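You operate a simulated robot arm through the tools that you are given. There is no shell and no other tool. Be economical: measure what you need, move in short steps, check, and stop when the job is done.

Carry out the task below with a simulated robot arm. There is one attempt and no reset: what you move stays moved.

TASK
Open the press slide.
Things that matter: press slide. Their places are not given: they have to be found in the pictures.

It is judged by the outcome, as a careful person would: the job done as asked, and still so three seconds after it is handed in. It fails if anything else is knocked over, pushed out of place, dropped, spilled or broken.

THE ROBOT
A 6-joint arm with a two-finger parallel gripper, fixed in place. Base frame: the origin is at the foot of the arm, x ahead of it, y to its left, z up; the work surface is at about z = 6. Lengths are in mm, angles in rad, forces in N, time in s.
With the tool pointing down near the work surface it reaches from about 160 to 420 mm from the base axis. Its first joint turns from -1.152 to 1.152 rad. Payload 1.57 kg.
Tool frame: the origin (TCP) lies between the finger pads and is the grasp point; the fingertips stand 30 mm ahead of it; z points along the fingers, y is the line along which they close. The gripper opens to 80 mm. The fingers are 17 mm wide and 12 mm thick; the gripper's body (40 by 82 mm) begins 80 mm behind the TCP.
Orientation is that of the tool frame in the base frame, as [roll, pitch, yaw] about the fixed x, y, z axes, in that order (R = Rz(yaw) Ry(pitch) Rx(roll)). With the fingers straight down and closing along the base's y, the tool's x points along the base's -x, its y along +y and its z along -z.

THE INTERFACE
- The arm moves only by the tool jog_arm. Its argument "moves" is a list of rows, each a list of 7 numbers: the shift along the base's x, y, z in mm, then the turn, a rotation vector about the base's x, y, z in degrees, then the gripper command, from -1 (shut) to 1 (fully open), values between in proportion. In form: [[x, y, z, ax, ay, az, grip], ...]. A call has 1 to 8 rows; each row is the pose to reach, as a shift and turn from the pose commanded when the call began. A row lasts 0.2 s, in which the tool goes at most 50 mm and 0.15 rad; a call with a longer step from one row to the next is refused whole, and so is a gripper value outside its range. A pose out of reach is approached as far as the arm can. The call stops where the force on the tool passes 40 N (or 10 N more than at its start, if that is more) or the arm is blocked; 0.2 s more then pass. The fingers move at their own pace (about 153 mm/s each) and stop on an object; they squeeze with about 26 N. The grip force told is the motor's: it shows also when the fingers shut on nothing. Time passes only in rows, and 0.2 s behind the last, so rows that repeat a pose let the fingers close. It gives the time, the measured TCP pose, the force on the tool (base axes), the opening and the grip force at its end, in the units of the frame above (readings bear some noise), and new pictures: "pictures" is both (left out), scene, wrist or none.
- Cameras (640 x 400 px; columns grow to the right, rows downward): "scene" is fixed at [46.8, -325.9, 439.5]; the picture's right is [0.82, -0.57, 0.00], its down [-0.27, -0.39, -0.88] and it looks along [0.50, 0.73, -0.48] (base axes); focal length 340 px, centre (320, 200). "wrist" rides on the gripper at [-32, 0, -78] in the tool frame; the picture's right is [0.00, -1.00, 0.00], its down [0.97, 0.00, -0.24] and it looks along [0.24, 0.00, 0.97] (tool axes); focal length 218 px, centre (320, 200).
- point_at(camera, pixels): for up to 12 pixels [column, row] of the newest picture of that camera ("zoom" is the newest enlarged one), the place [x, y, z] in the base frame of the surface seen there, good to about 2 mm, but the place of the scene camera against the robot may be out by one fixed shift of up to 12 mm in any direction. No time passes.
- inspect(camera, box): a new picture of the part [left, top, right, bottom] of that camera's present view, enlarged. No time passes.
- hand_in(): hands the job in; it is judged then, once.

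Work in short steps. Measure before you move; look again where a grasp or a placing could have gone wrong, and mend it. You have 60 turns and 120 pictures in all, the two below and enlarged ones among them. Open the gripper and draw the arm clear of the work before you hand the job in, unless the task says otherwise; then end with one line.

The tools are called after ">>>" as name(argument=value, ...) on one line, values as JSON. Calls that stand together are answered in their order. jog_arm: Moves the arm, as the interface text tells. Its arguments: {"type":"object","properties":{"moves":{"type":"array","items":{"type":"array","items":{"type":"number"}}},"pictures":{"type":"string","enum":["both","scene","wrist","none"]}},"required":["moves"]} The other tools are called the same way: point_at (camera, pixels) gives the place of the surface under pixels of a picture; inspect (camera, box) takes an enlarged picture of a part of a camera's view; hand_in () hands the job in.

At the start:

```text
t: 0.0
tool_pos: [204.8, -104.5, 291.9]
orientation: [-3.141, -0.001, -3.142]
wrist_force: [-0.4, 0.1, 0.5]
gripper_width: 80.0
grasp_force: 0.0
```

scene: 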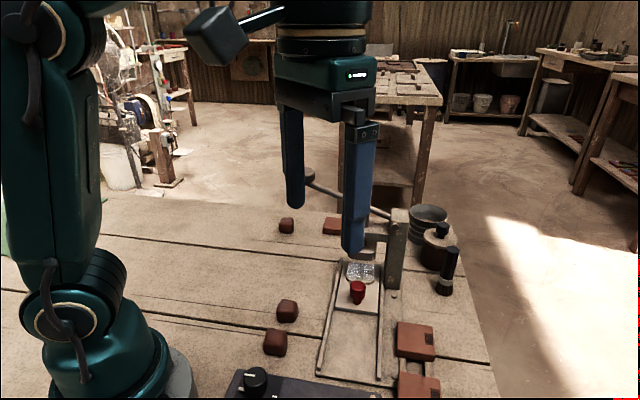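
wrist: 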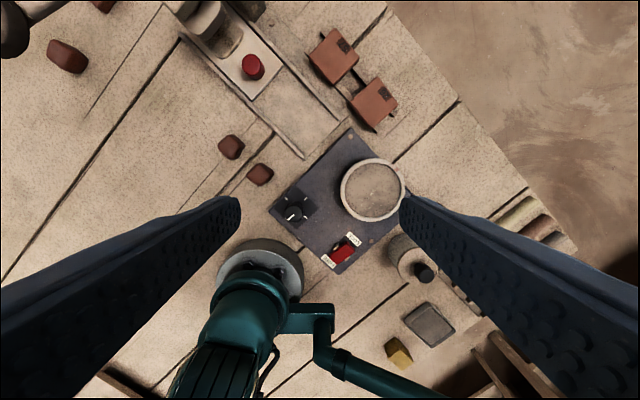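

The slide with a red knob appears at scene (357,292) and wrist (253,67), running between two rails. I'll enlarge both views.

>>> inspect(camera="scene", box=[280, 180, 480, 400])

>>> inspect(camera="wrist", box=[150, 0, 410, 165])

>>> point_at(camera="wrist", pixels=[[253, 62], [253, 78], [246, 98], [181, 38], [302, 156], [338, 118], [215, 58], [282, 65], [207, 20], [270, 110], [230, 146], [260, 173]])

>>> point_at(camera="scene", pixels=[[357, 284], [357, 298], [336, 308], [376, 312], [321, 374], [380, 380], [361, 272], [398, 215], [388, 285], [340, 262], [355, 345], [330, 330]])

```text
1.82 times, centred on (380, 290) of scene
```

zoom: 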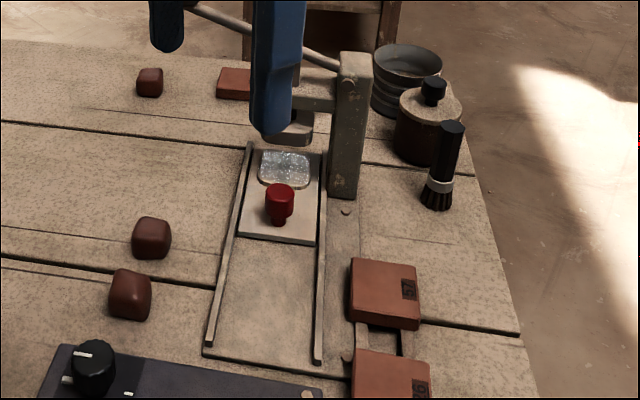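

```text
2.42 times, centred on (280, 82) of wrist
```

zoom: 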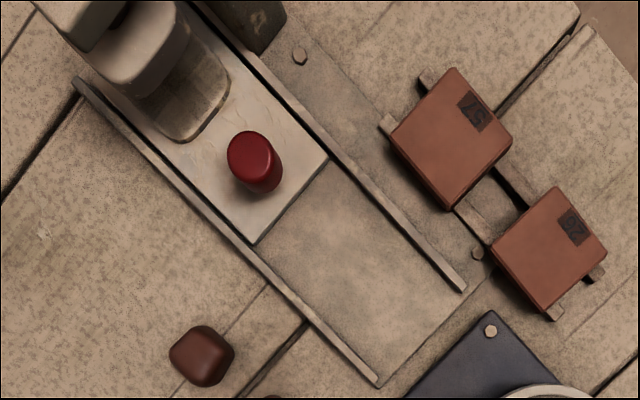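

```text
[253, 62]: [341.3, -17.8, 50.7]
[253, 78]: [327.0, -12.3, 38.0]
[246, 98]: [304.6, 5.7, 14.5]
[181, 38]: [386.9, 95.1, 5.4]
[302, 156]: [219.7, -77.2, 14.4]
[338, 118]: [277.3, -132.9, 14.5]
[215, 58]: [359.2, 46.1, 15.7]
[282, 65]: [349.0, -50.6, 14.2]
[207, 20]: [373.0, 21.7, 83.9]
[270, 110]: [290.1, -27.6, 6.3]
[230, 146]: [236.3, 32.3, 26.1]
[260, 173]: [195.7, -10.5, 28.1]
```

```text
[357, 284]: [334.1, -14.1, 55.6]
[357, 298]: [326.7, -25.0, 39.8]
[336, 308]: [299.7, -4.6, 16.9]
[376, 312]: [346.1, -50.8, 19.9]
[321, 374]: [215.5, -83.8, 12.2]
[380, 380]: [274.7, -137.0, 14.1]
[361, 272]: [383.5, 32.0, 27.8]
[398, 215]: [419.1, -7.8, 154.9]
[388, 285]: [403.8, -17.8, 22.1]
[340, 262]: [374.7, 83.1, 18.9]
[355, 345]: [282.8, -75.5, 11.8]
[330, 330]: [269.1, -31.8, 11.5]
```

Now more exact geometry: slide, rails, press head and lever.

>>> point_at(camera="zoom", pixels=[[250, 150], [262, 180], [235, 150], [268, 160], [253, 238], [322, 160], [120, 115], [370, 375], [150, 40], [180, 60], [140, 90], [460, 282]])

>>> point_at(camera="scene", pixels=[[312, 186], [325, 190], [335, 195], [380, 213], [376, 237], [368, 253], [376, 250], [390, 212], [405, 213], [308, 174], [343, 288], [362, 288]])

```text
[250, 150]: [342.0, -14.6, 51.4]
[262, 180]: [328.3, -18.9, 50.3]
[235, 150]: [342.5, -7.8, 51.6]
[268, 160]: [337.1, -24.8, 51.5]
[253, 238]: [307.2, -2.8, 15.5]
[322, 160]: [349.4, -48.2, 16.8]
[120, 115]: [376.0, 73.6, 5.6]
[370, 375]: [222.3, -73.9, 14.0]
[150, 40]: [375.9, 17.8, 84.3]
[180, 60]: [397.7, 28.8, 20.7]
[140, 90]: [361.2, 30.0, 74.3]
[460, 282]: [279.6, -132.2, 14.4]
```

```text
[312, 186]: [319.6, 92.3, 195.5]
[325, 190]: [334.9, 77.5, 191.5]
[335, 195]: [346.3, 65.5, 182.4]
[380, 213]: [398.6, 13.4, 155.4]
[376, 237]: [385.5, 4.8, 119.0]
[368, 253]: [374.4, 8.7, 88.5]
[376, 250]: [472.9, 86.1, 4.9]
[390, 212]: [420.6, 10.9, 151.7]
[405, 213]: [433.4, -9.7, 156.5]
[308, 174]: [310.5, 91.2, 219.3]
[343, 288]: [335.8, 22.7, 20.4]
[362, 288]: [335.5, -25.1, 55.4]
```

Knob centre is at about (338,-15.5), top z≈51.5; the slide axis is about 44° in xy and opens toward (-0.72,-0.70). I'll turn the tool 44° while moving above the knob, keeping high.

>>> jog_arm(moves=[[22, 15, 0, 0, 0, 8, 0.3], [44, 30, 0, 0, 0, 16, 0.3], [66, 45, 0, 0, 0, 24, 0.3], [88, 60, -20, 0, 0, 32, 0.3], [110, 75, -50, 0, 0, 40, 0.3], [133, 89, -80, 0, 0, 44, 0.3], [133, 89, -100, 0, 0, 44, 0.3]])

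```text
t: 1.6
tool_pos: [336.4, -16.4, 190.2]
orientation: [-3.141, 0.0, -2.371]
wrist_force: [-0.2, 0.3, -0.7]
gripper_width: 51.9
grasp_force: 0.1
```

scene: 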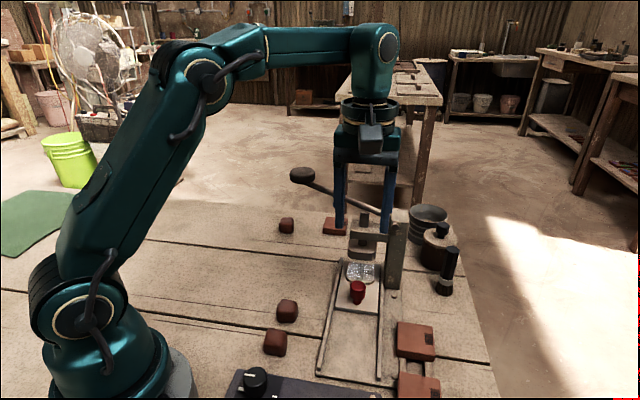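
wrist: 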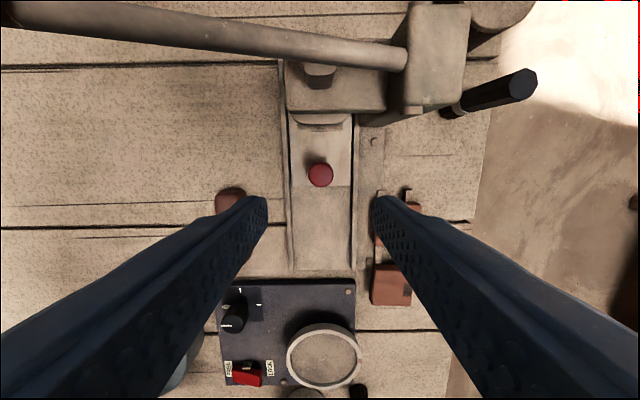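

The knob (320,174) is centred between the fingers; checking its position before descending.

>>> point_at(camera="wrist", pixels=[[320, 167], [320, 174], [310, 174], [331, 174], [320, 182], [290, 184], [350, 184], [220, 30], [390, 55], [292, 268], [350, 268], [320, 120]])

>>> jog_arm(moves=[[0, 0, -30, 0, 0, 0, 0.3], [0, 0, -60, 0, 0, 0, 0.3], [0, 0, -85, 0, 0, 0, 0.3]])

```text
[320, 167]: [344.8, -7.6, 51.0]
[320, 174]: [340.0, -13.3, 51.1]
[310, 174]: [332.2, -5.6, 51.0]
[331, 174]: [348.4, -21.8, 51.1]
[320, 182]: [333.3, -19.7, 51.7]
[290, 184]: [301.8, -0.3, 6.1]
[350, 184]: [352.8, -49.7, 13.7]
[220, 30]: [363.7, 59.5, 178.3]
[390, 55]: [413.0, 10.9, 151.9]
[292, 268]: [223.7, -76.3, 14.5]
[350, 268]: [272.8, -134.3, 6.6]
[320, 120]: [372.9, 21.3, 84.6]
```

```text
t: 2.4
tool_pos: [335.0, -15.7, 105.4]
orientation: [3.141, 0.001, -2.373]
wrist_force: [0.8, 0.5, -0.3]
gripper_width: 52.2
grasp_force: 0.0
```

scene: 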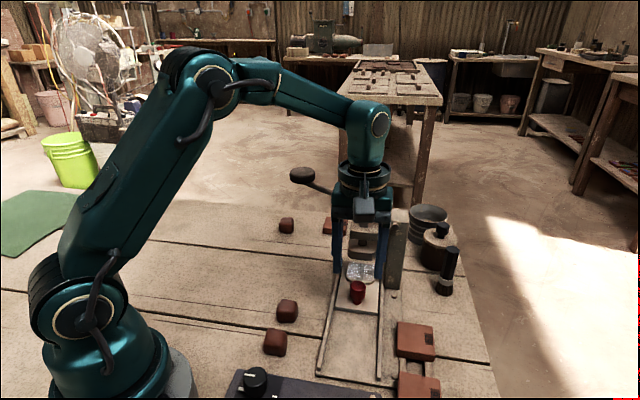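
wrist: 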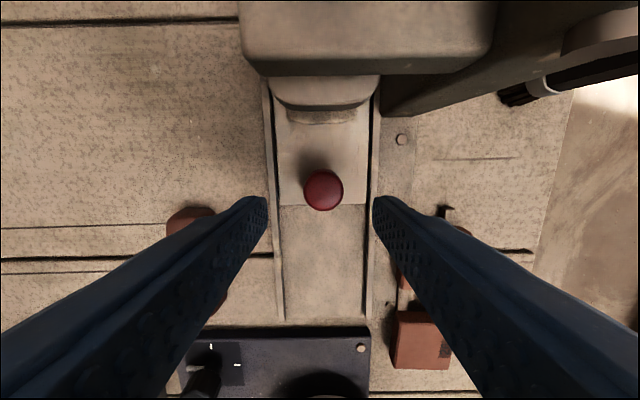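

Path is clear: the press arm is ~47 mm beyond the knob. I descend to TCP z≈60 (tips at 30, above rails), with a slight shift onto the knob's centre.

>>> jog_arm(moves=[[3, 2, -15, 0, 0, 0, 0.3], [3, 2, -32, 0, 0, 0, 0.3], [3, 2, -47, 0, 0, 0, 0.3], [3, 2, -47, 0, 0, 0, 0.3]])

```text
t: 3.4
tool_pos: [339.4, -13.5, 59.2]
orientation: [3.141, 0.0, -2.374]
wrist_force: [1.3, 0.7, -0.1]
gripper_width: 52.1
grasp_force: 0.1
```

scene: 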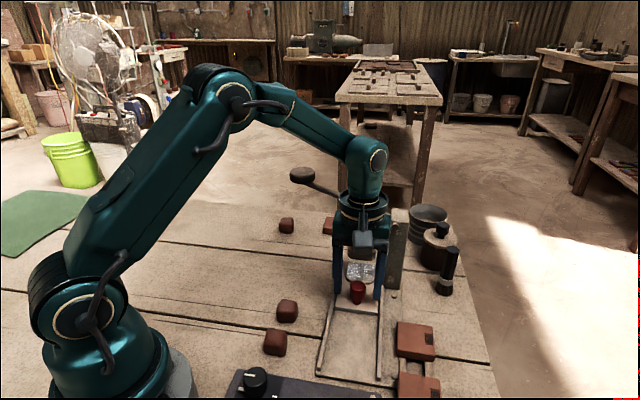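
wrist: 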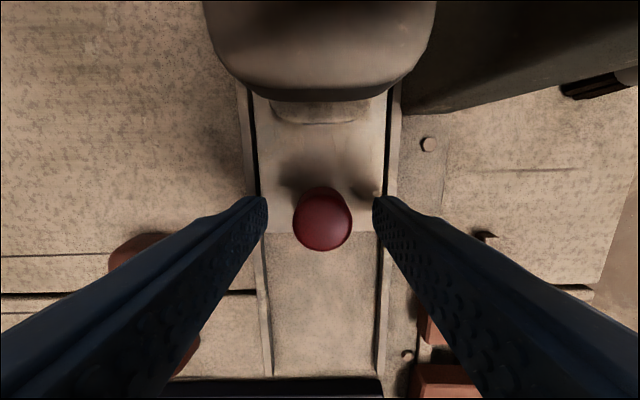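

The knob is between the fingers; closing now.

>>> jog_arm(moves=[[0, 0, 0, 0, 0, 0, -1], [0, 0, 0, 0, 0, 0, -1], [0, 0, 0, 0, 0, 0, -1]])

```text
t: 4.2
tool_pos: [339.2, -13.9, 59.4]
orientation: [-3.138, 0.0, -2.373]
wrist_force: [12.9, -13.5, -14.3]
gripper_width: 25.6
grasp_force: 36.6
```

scene: 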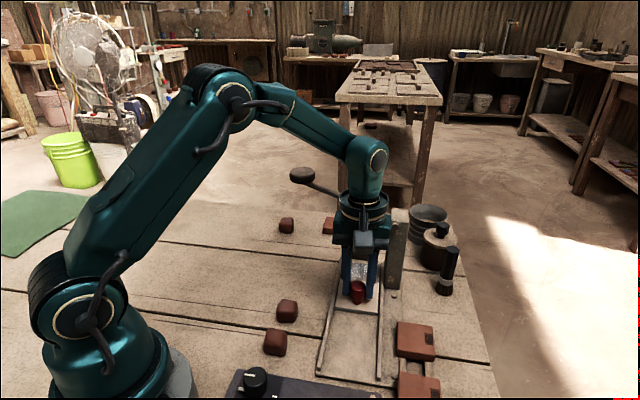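
wrist: 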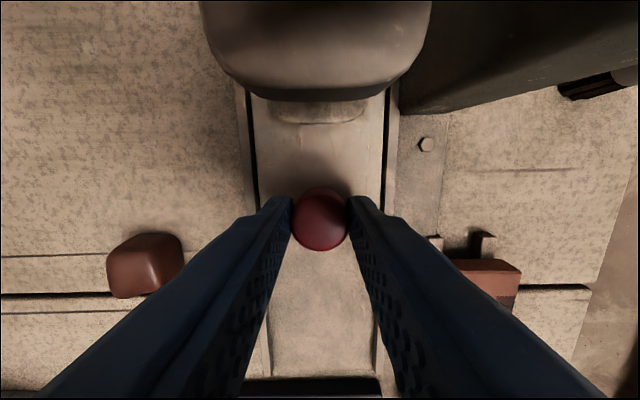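

Gripped (25.6 mm). There is a ~19 N sideways preload, so I ease 1 mm sideways and start pulling slowly along (-0.718,-0.696).

>>> jog_arm(moves=[[1, -1, 0, 0, 0, 0, -1], [-1.2, -3.1, 0, 0, 0, 0, -1], [-4.7, -6.6, 0, 0, 0, 0, -1], [-8.3, -10, 0, 0, 0, 0, -1], [-11.9, -13.5, 0, 0, 0, 0, -1], [-15.5, -17, 0, 0, 0, 0, -1]])

```text
t: 5.6
tool_pos: [323.6, -30.0, 59.0]
orientation: [3.139, 0.001, -2.373]
wrist_force: [-5.5, 6.0, 2.2]
gripper_width: 25.3
grasp_force: 37.0
```

scene: 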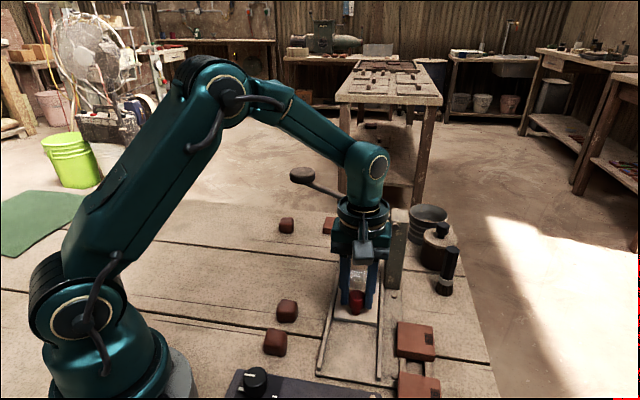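
wrist: 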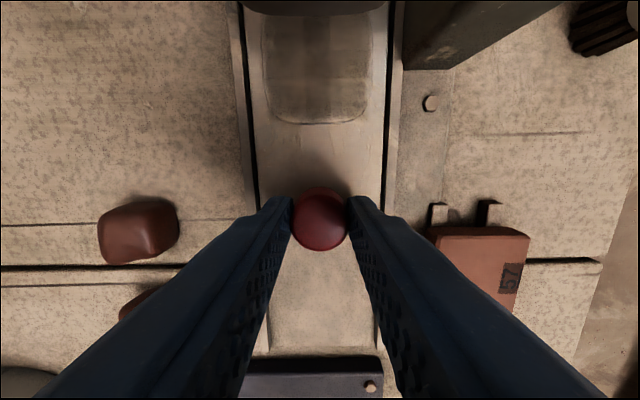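

The slide moves freely (low force). Continue 45 mm.

>>> jog_arm(moves=[[-4.5, -4, 0, 0, 0, 0, -1], [-8.9, -8, 0, 0, 0, 0, -1], [-13.2, -12.2, 0, 0, 0, 0, -1], [-17.5, -16.4, 0, 0, 0, 0, -1], [-21.8, -20.6, 0, 0, 0, 0, -1], [-26.1, -24.7, 0, 0, 0, 0, -1], [-30.4, -28.9, 0, 0, 0, 0, -1], [-32.6, -31, 0, 0, 0, 0, -1]])

```text
t: 7.4
tool_pos: [291.4, -61.6, 59.9]
orientation: [3.141, -0.001, -2.375]
wrist_force: [-3.6, 4.4, -13.1]
gripper_width: 25.4
grasp_force: 36.8
```

scene: 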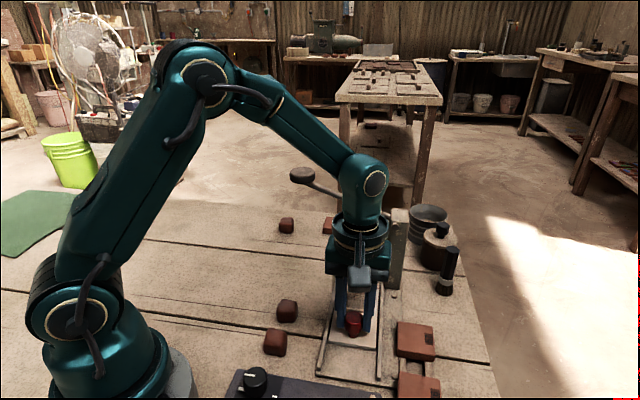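
wrist: 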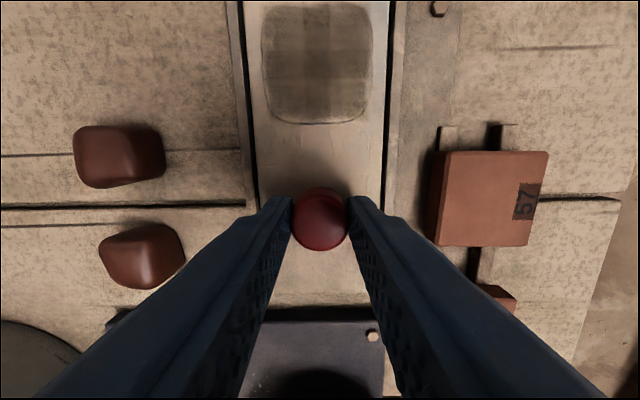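

Slid ~68 mm, still free. Continue in smaller steps, watching for the end stop and the control box ahead of the rail ends.

>>> jog_arm(moves=[[-2.9, -2.8, -0.5, 0, 0, 0, -1], [-5.7, -5.6, -0.5, 0, 0, 0, -1], [-8.6, -8.4, -0.5, 0, 0, 0, -1], [-11.5, -11.1, -0.5, 0, 0, 0, -1], [-14.4, -13.9, -0.5, 0, 0, 0, -1], [-14.4, -13.9, -0.5, 0, 0, 0, -1]])

```text
t: 8.8
tool_pos: [278.2, -74.2, 58.9]
orientation: [-3.14, 0.002, -2.375]
wrist_force: [10.3, -11.2, -24.0]
gripper_width: 25.7
grasp_force: 37.2
```

scene: 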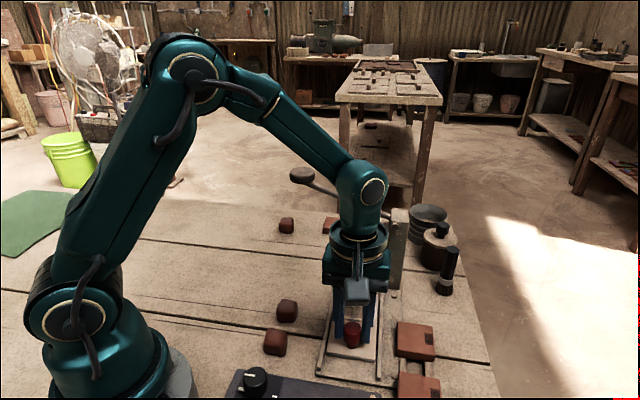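
wrist: 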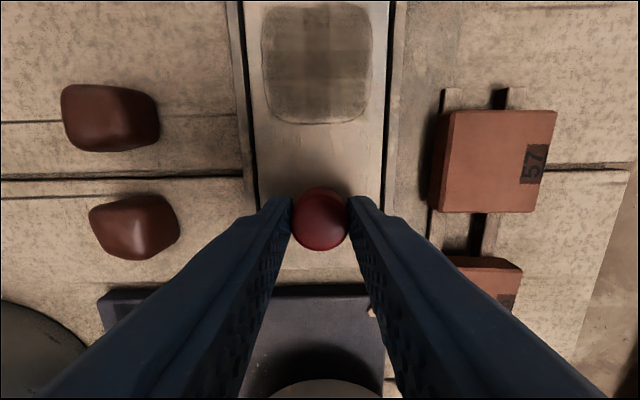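

Traveled ~86 mm, no resistance along the axis; side and vertical preload grew a bit, so I correct and continue in small steps.

>>> jog_arm(moves=[[0.5, -0.5, -1, 0, 0, 0, -1], [-1.6, -2.6, -1, 0, 0, 0, -1], [-3.8, -4.7, -1, 0, 0, 0, -1], [-5.2, -6.1, -1, 0, 0, 0, -1], [-6.6, -7.5, -1, 0, 0, 0, -1], [-6.6, -7.5, -1, 0, 0, 0, -1]])

```text
t: 10.2
tool_pos: [271.5, -82.4, 59.6]
orientation: [-3.14, 0.002, -2.374]
wrist_force: [1.0, -1.4, 24.7]
gripper_width: 25.4
grasp_force: 36.9
```

scene: 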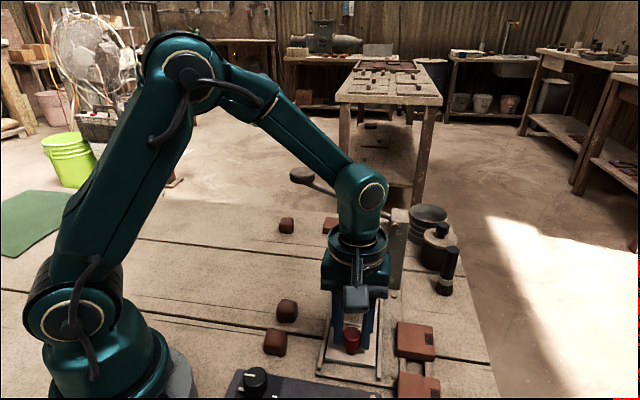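
wrist: 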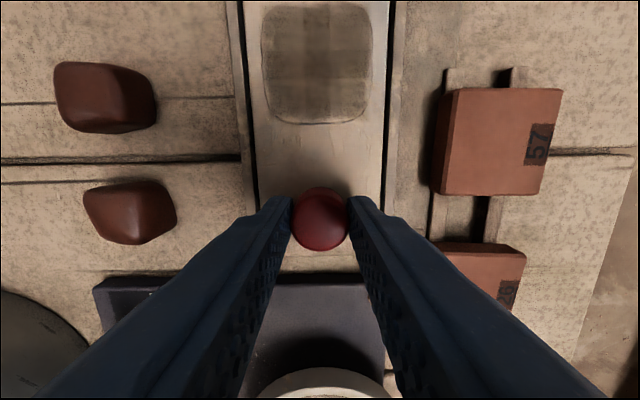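

~96 mm travelled. Check where the slide's front is relative to the rail ends and box.

>>> inspect(camera="scene", box=[280, 270, 440, 400])

>>> point_at(camera="wrist", pixels=[[320, 262], [320, 269], [320, 275], [320, 285], [320, 295], [320, 15]])

```text
3.08 times, centred on (360, 335) of scene
```

zoom: 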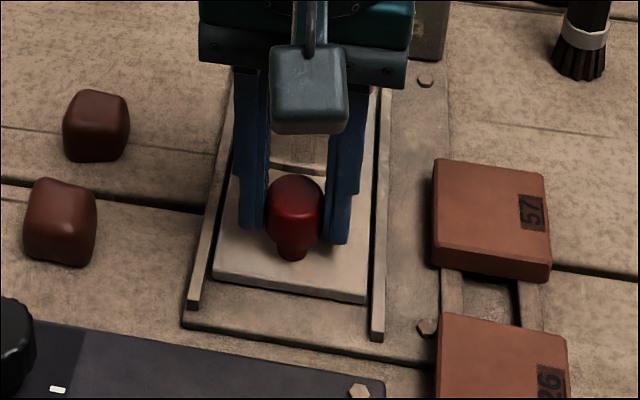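

```text
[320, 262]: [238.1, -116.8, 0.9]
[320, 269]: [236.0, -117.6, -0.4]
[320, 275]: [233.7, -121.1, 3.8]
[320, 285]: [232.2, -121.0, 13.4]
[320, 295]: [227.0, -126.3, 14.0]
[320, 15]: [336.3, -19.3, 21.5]
```

Front edge has ~15 mm left to the rail ends. I inch on, watching for the stop.

>>> jog_arm(moves=[[-1.4, -1.4, 0.5, 0, 0, 0, -1], [-2.9, -2.8, 0.5, 0, 0, 0, -1], [-4.3, -4.2, 0.5, 0, 0, 0, -1], [-5.7, -5.6, 0.5, 0, 0, 0, -1], [-7.2, -7, 0.5, 0, 0, 0, -1], [-7.2, -7, 0.5, 0, 0, 0, -1]])

```text
t: 11.6
tool_pos: [264.0, -89.4, 58.2]
orientation: [-3.142, 0.0, -2.372]
wrist_force: [2.3, -2.4, 18.7]
gripper_width: 25.6
grasp_force: 36.6
```

scene: 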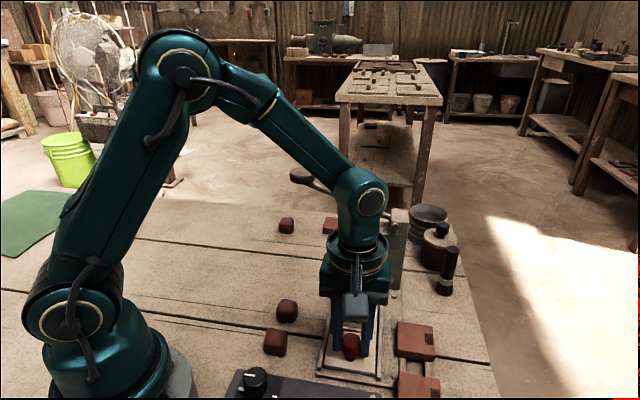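
wrist: 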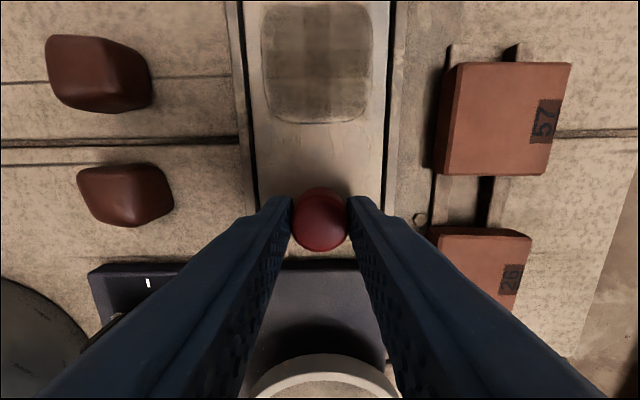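

Front edge is about flush with the rail ends; box is ~28 mm further. I try 8 mm more to find the stop.

>>> jog_arm(moves=[[-1.4, -1.4, 0.5, 0, 0, 0, -1], [-2.9, -2.8, 0.5, 0, 0, 0, -1], [-4.3, -4.2, 0.5, 0, 0, 0, -1], [-5.7, -5.6, 0.5, 0, 0, 0, -1], [-5.7, -5.6, 0.5, 0, 0, 0, -1]])

>>> inspect(camera="scene", box=[280, 270, 440, 400])

```text
t: 12.8
tool_pos: [258.9, -94.9, 58.3]
orientation: [-3.141, 0.002, -2.375]
wrist_force: [16.4, 17.3, 4.0]
gripper_width: 25.6
grasp_force: 37.0
```

scene: 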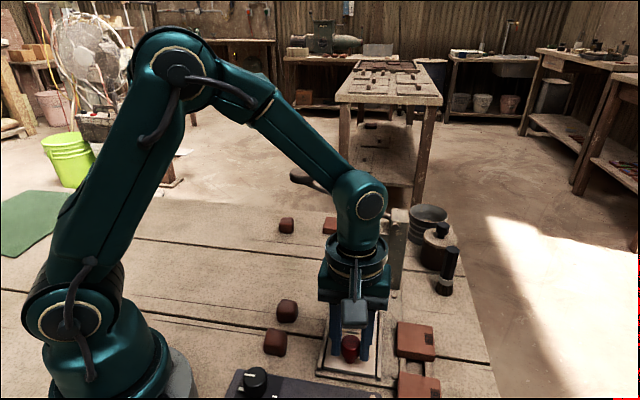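
wrist: 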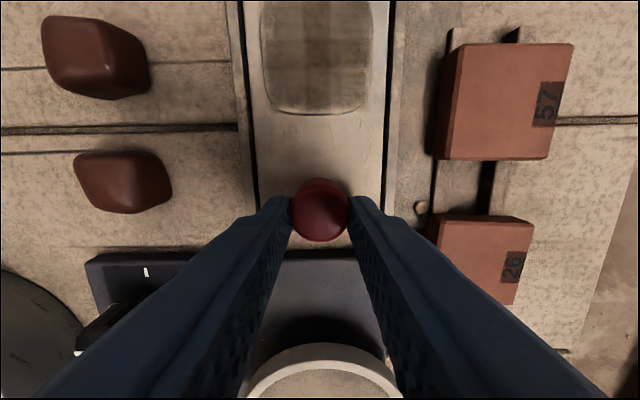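

```text
3.08 times, centred on (360, 335) of scene
```

zoom: 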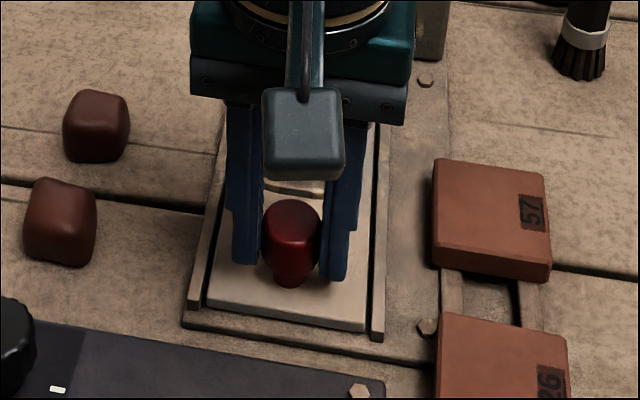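

Resistance of ~24 N along the axis: end stop reached, slide flush with rail ends. I ease off the pull and open modestly to 40 mm (bricks are nearby), then rise.

>>> jog_arm(moves=[[0.8, 0.8, 0, 0, 0, 0, -1], [0.8, 0.8, 0, 0, 0, 0, 0], [0.8, 0.8, 0, 0, 0, 0, 0]])

```text
t: 13.6
tool_pos: [259.0, -94.8, 59.0]
orientation: [3.141, -0.001, -2.373]
wrist_force: [0.6, 0.2, -0.1]
gripper_width: 39.9
grasp_force: 0.1
```

scene: 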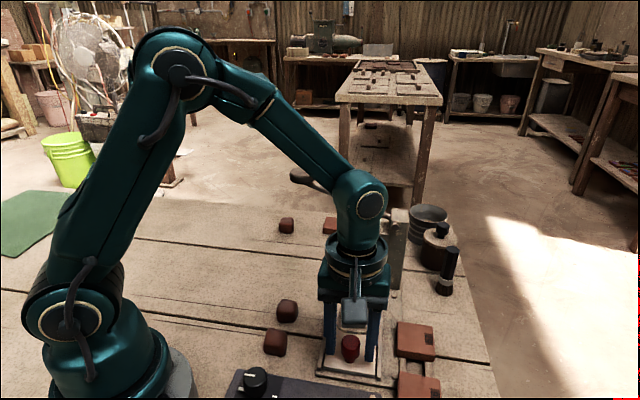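
wrist: 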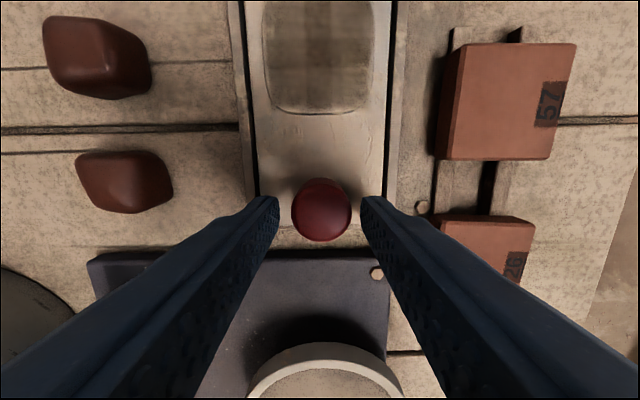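

Released with the knob free; I rise straight up, away from the lever.

>>> jog_arm(moves=[[0, 0, 25, 0, 0, 0, 0], [0, 0, 55, 0, 0, 0, 0], [-5, -5, 90, 0, 0, 0, 0], [-15, -15, 130, 0, 0, 0, 0.5], [-25, -20, 170, 0, 0, 0, 1], [-25, -20, 190, 0, 0, 0, 1]])

>>> inspect(camera="scene", box=[260, 180, 480, 400])

```text
t: 15.0
tool_pos: [233.6, -113.9, 250.0]
orientation: [-3.141, -0.001, -2.374]
wrist_force: [0.4, 0.3, 0.5]
gripper_width: 80.1
grasp_force: 0.1
```

scene: 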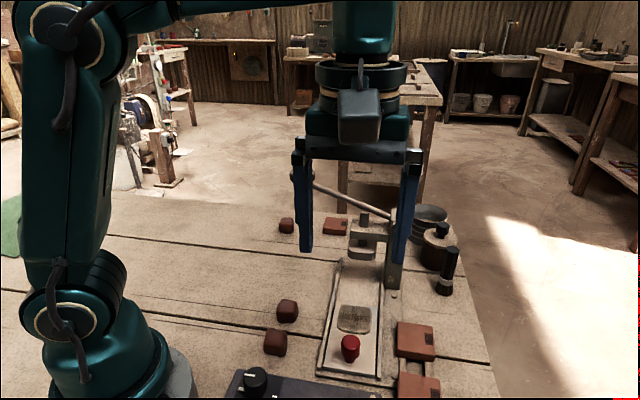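
wrist: 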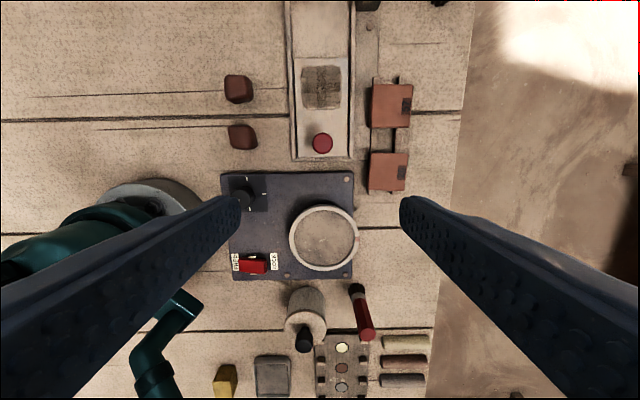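

```text
1.82 times, centred on (370, 290) of scene
```

zoom: 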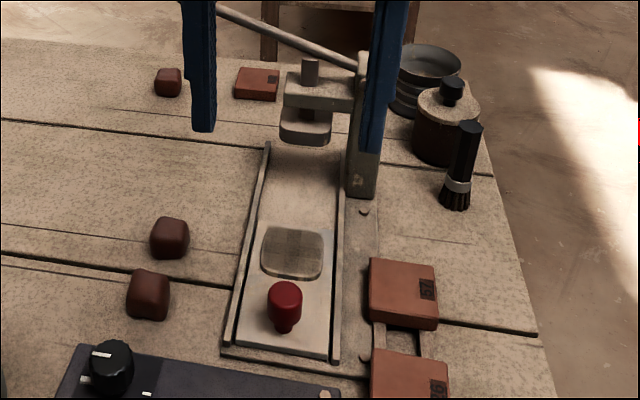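

The slide is fully out at the rail ends, everything else is in place, and the arm is clear.

>>> hand_in()

```text
The job is handed in.
```

The press slide is open: I pulled it out about 112 mm to its end stop, flush with the rail ends. The gripper is open, the arm is clear, and nothing else was moved.
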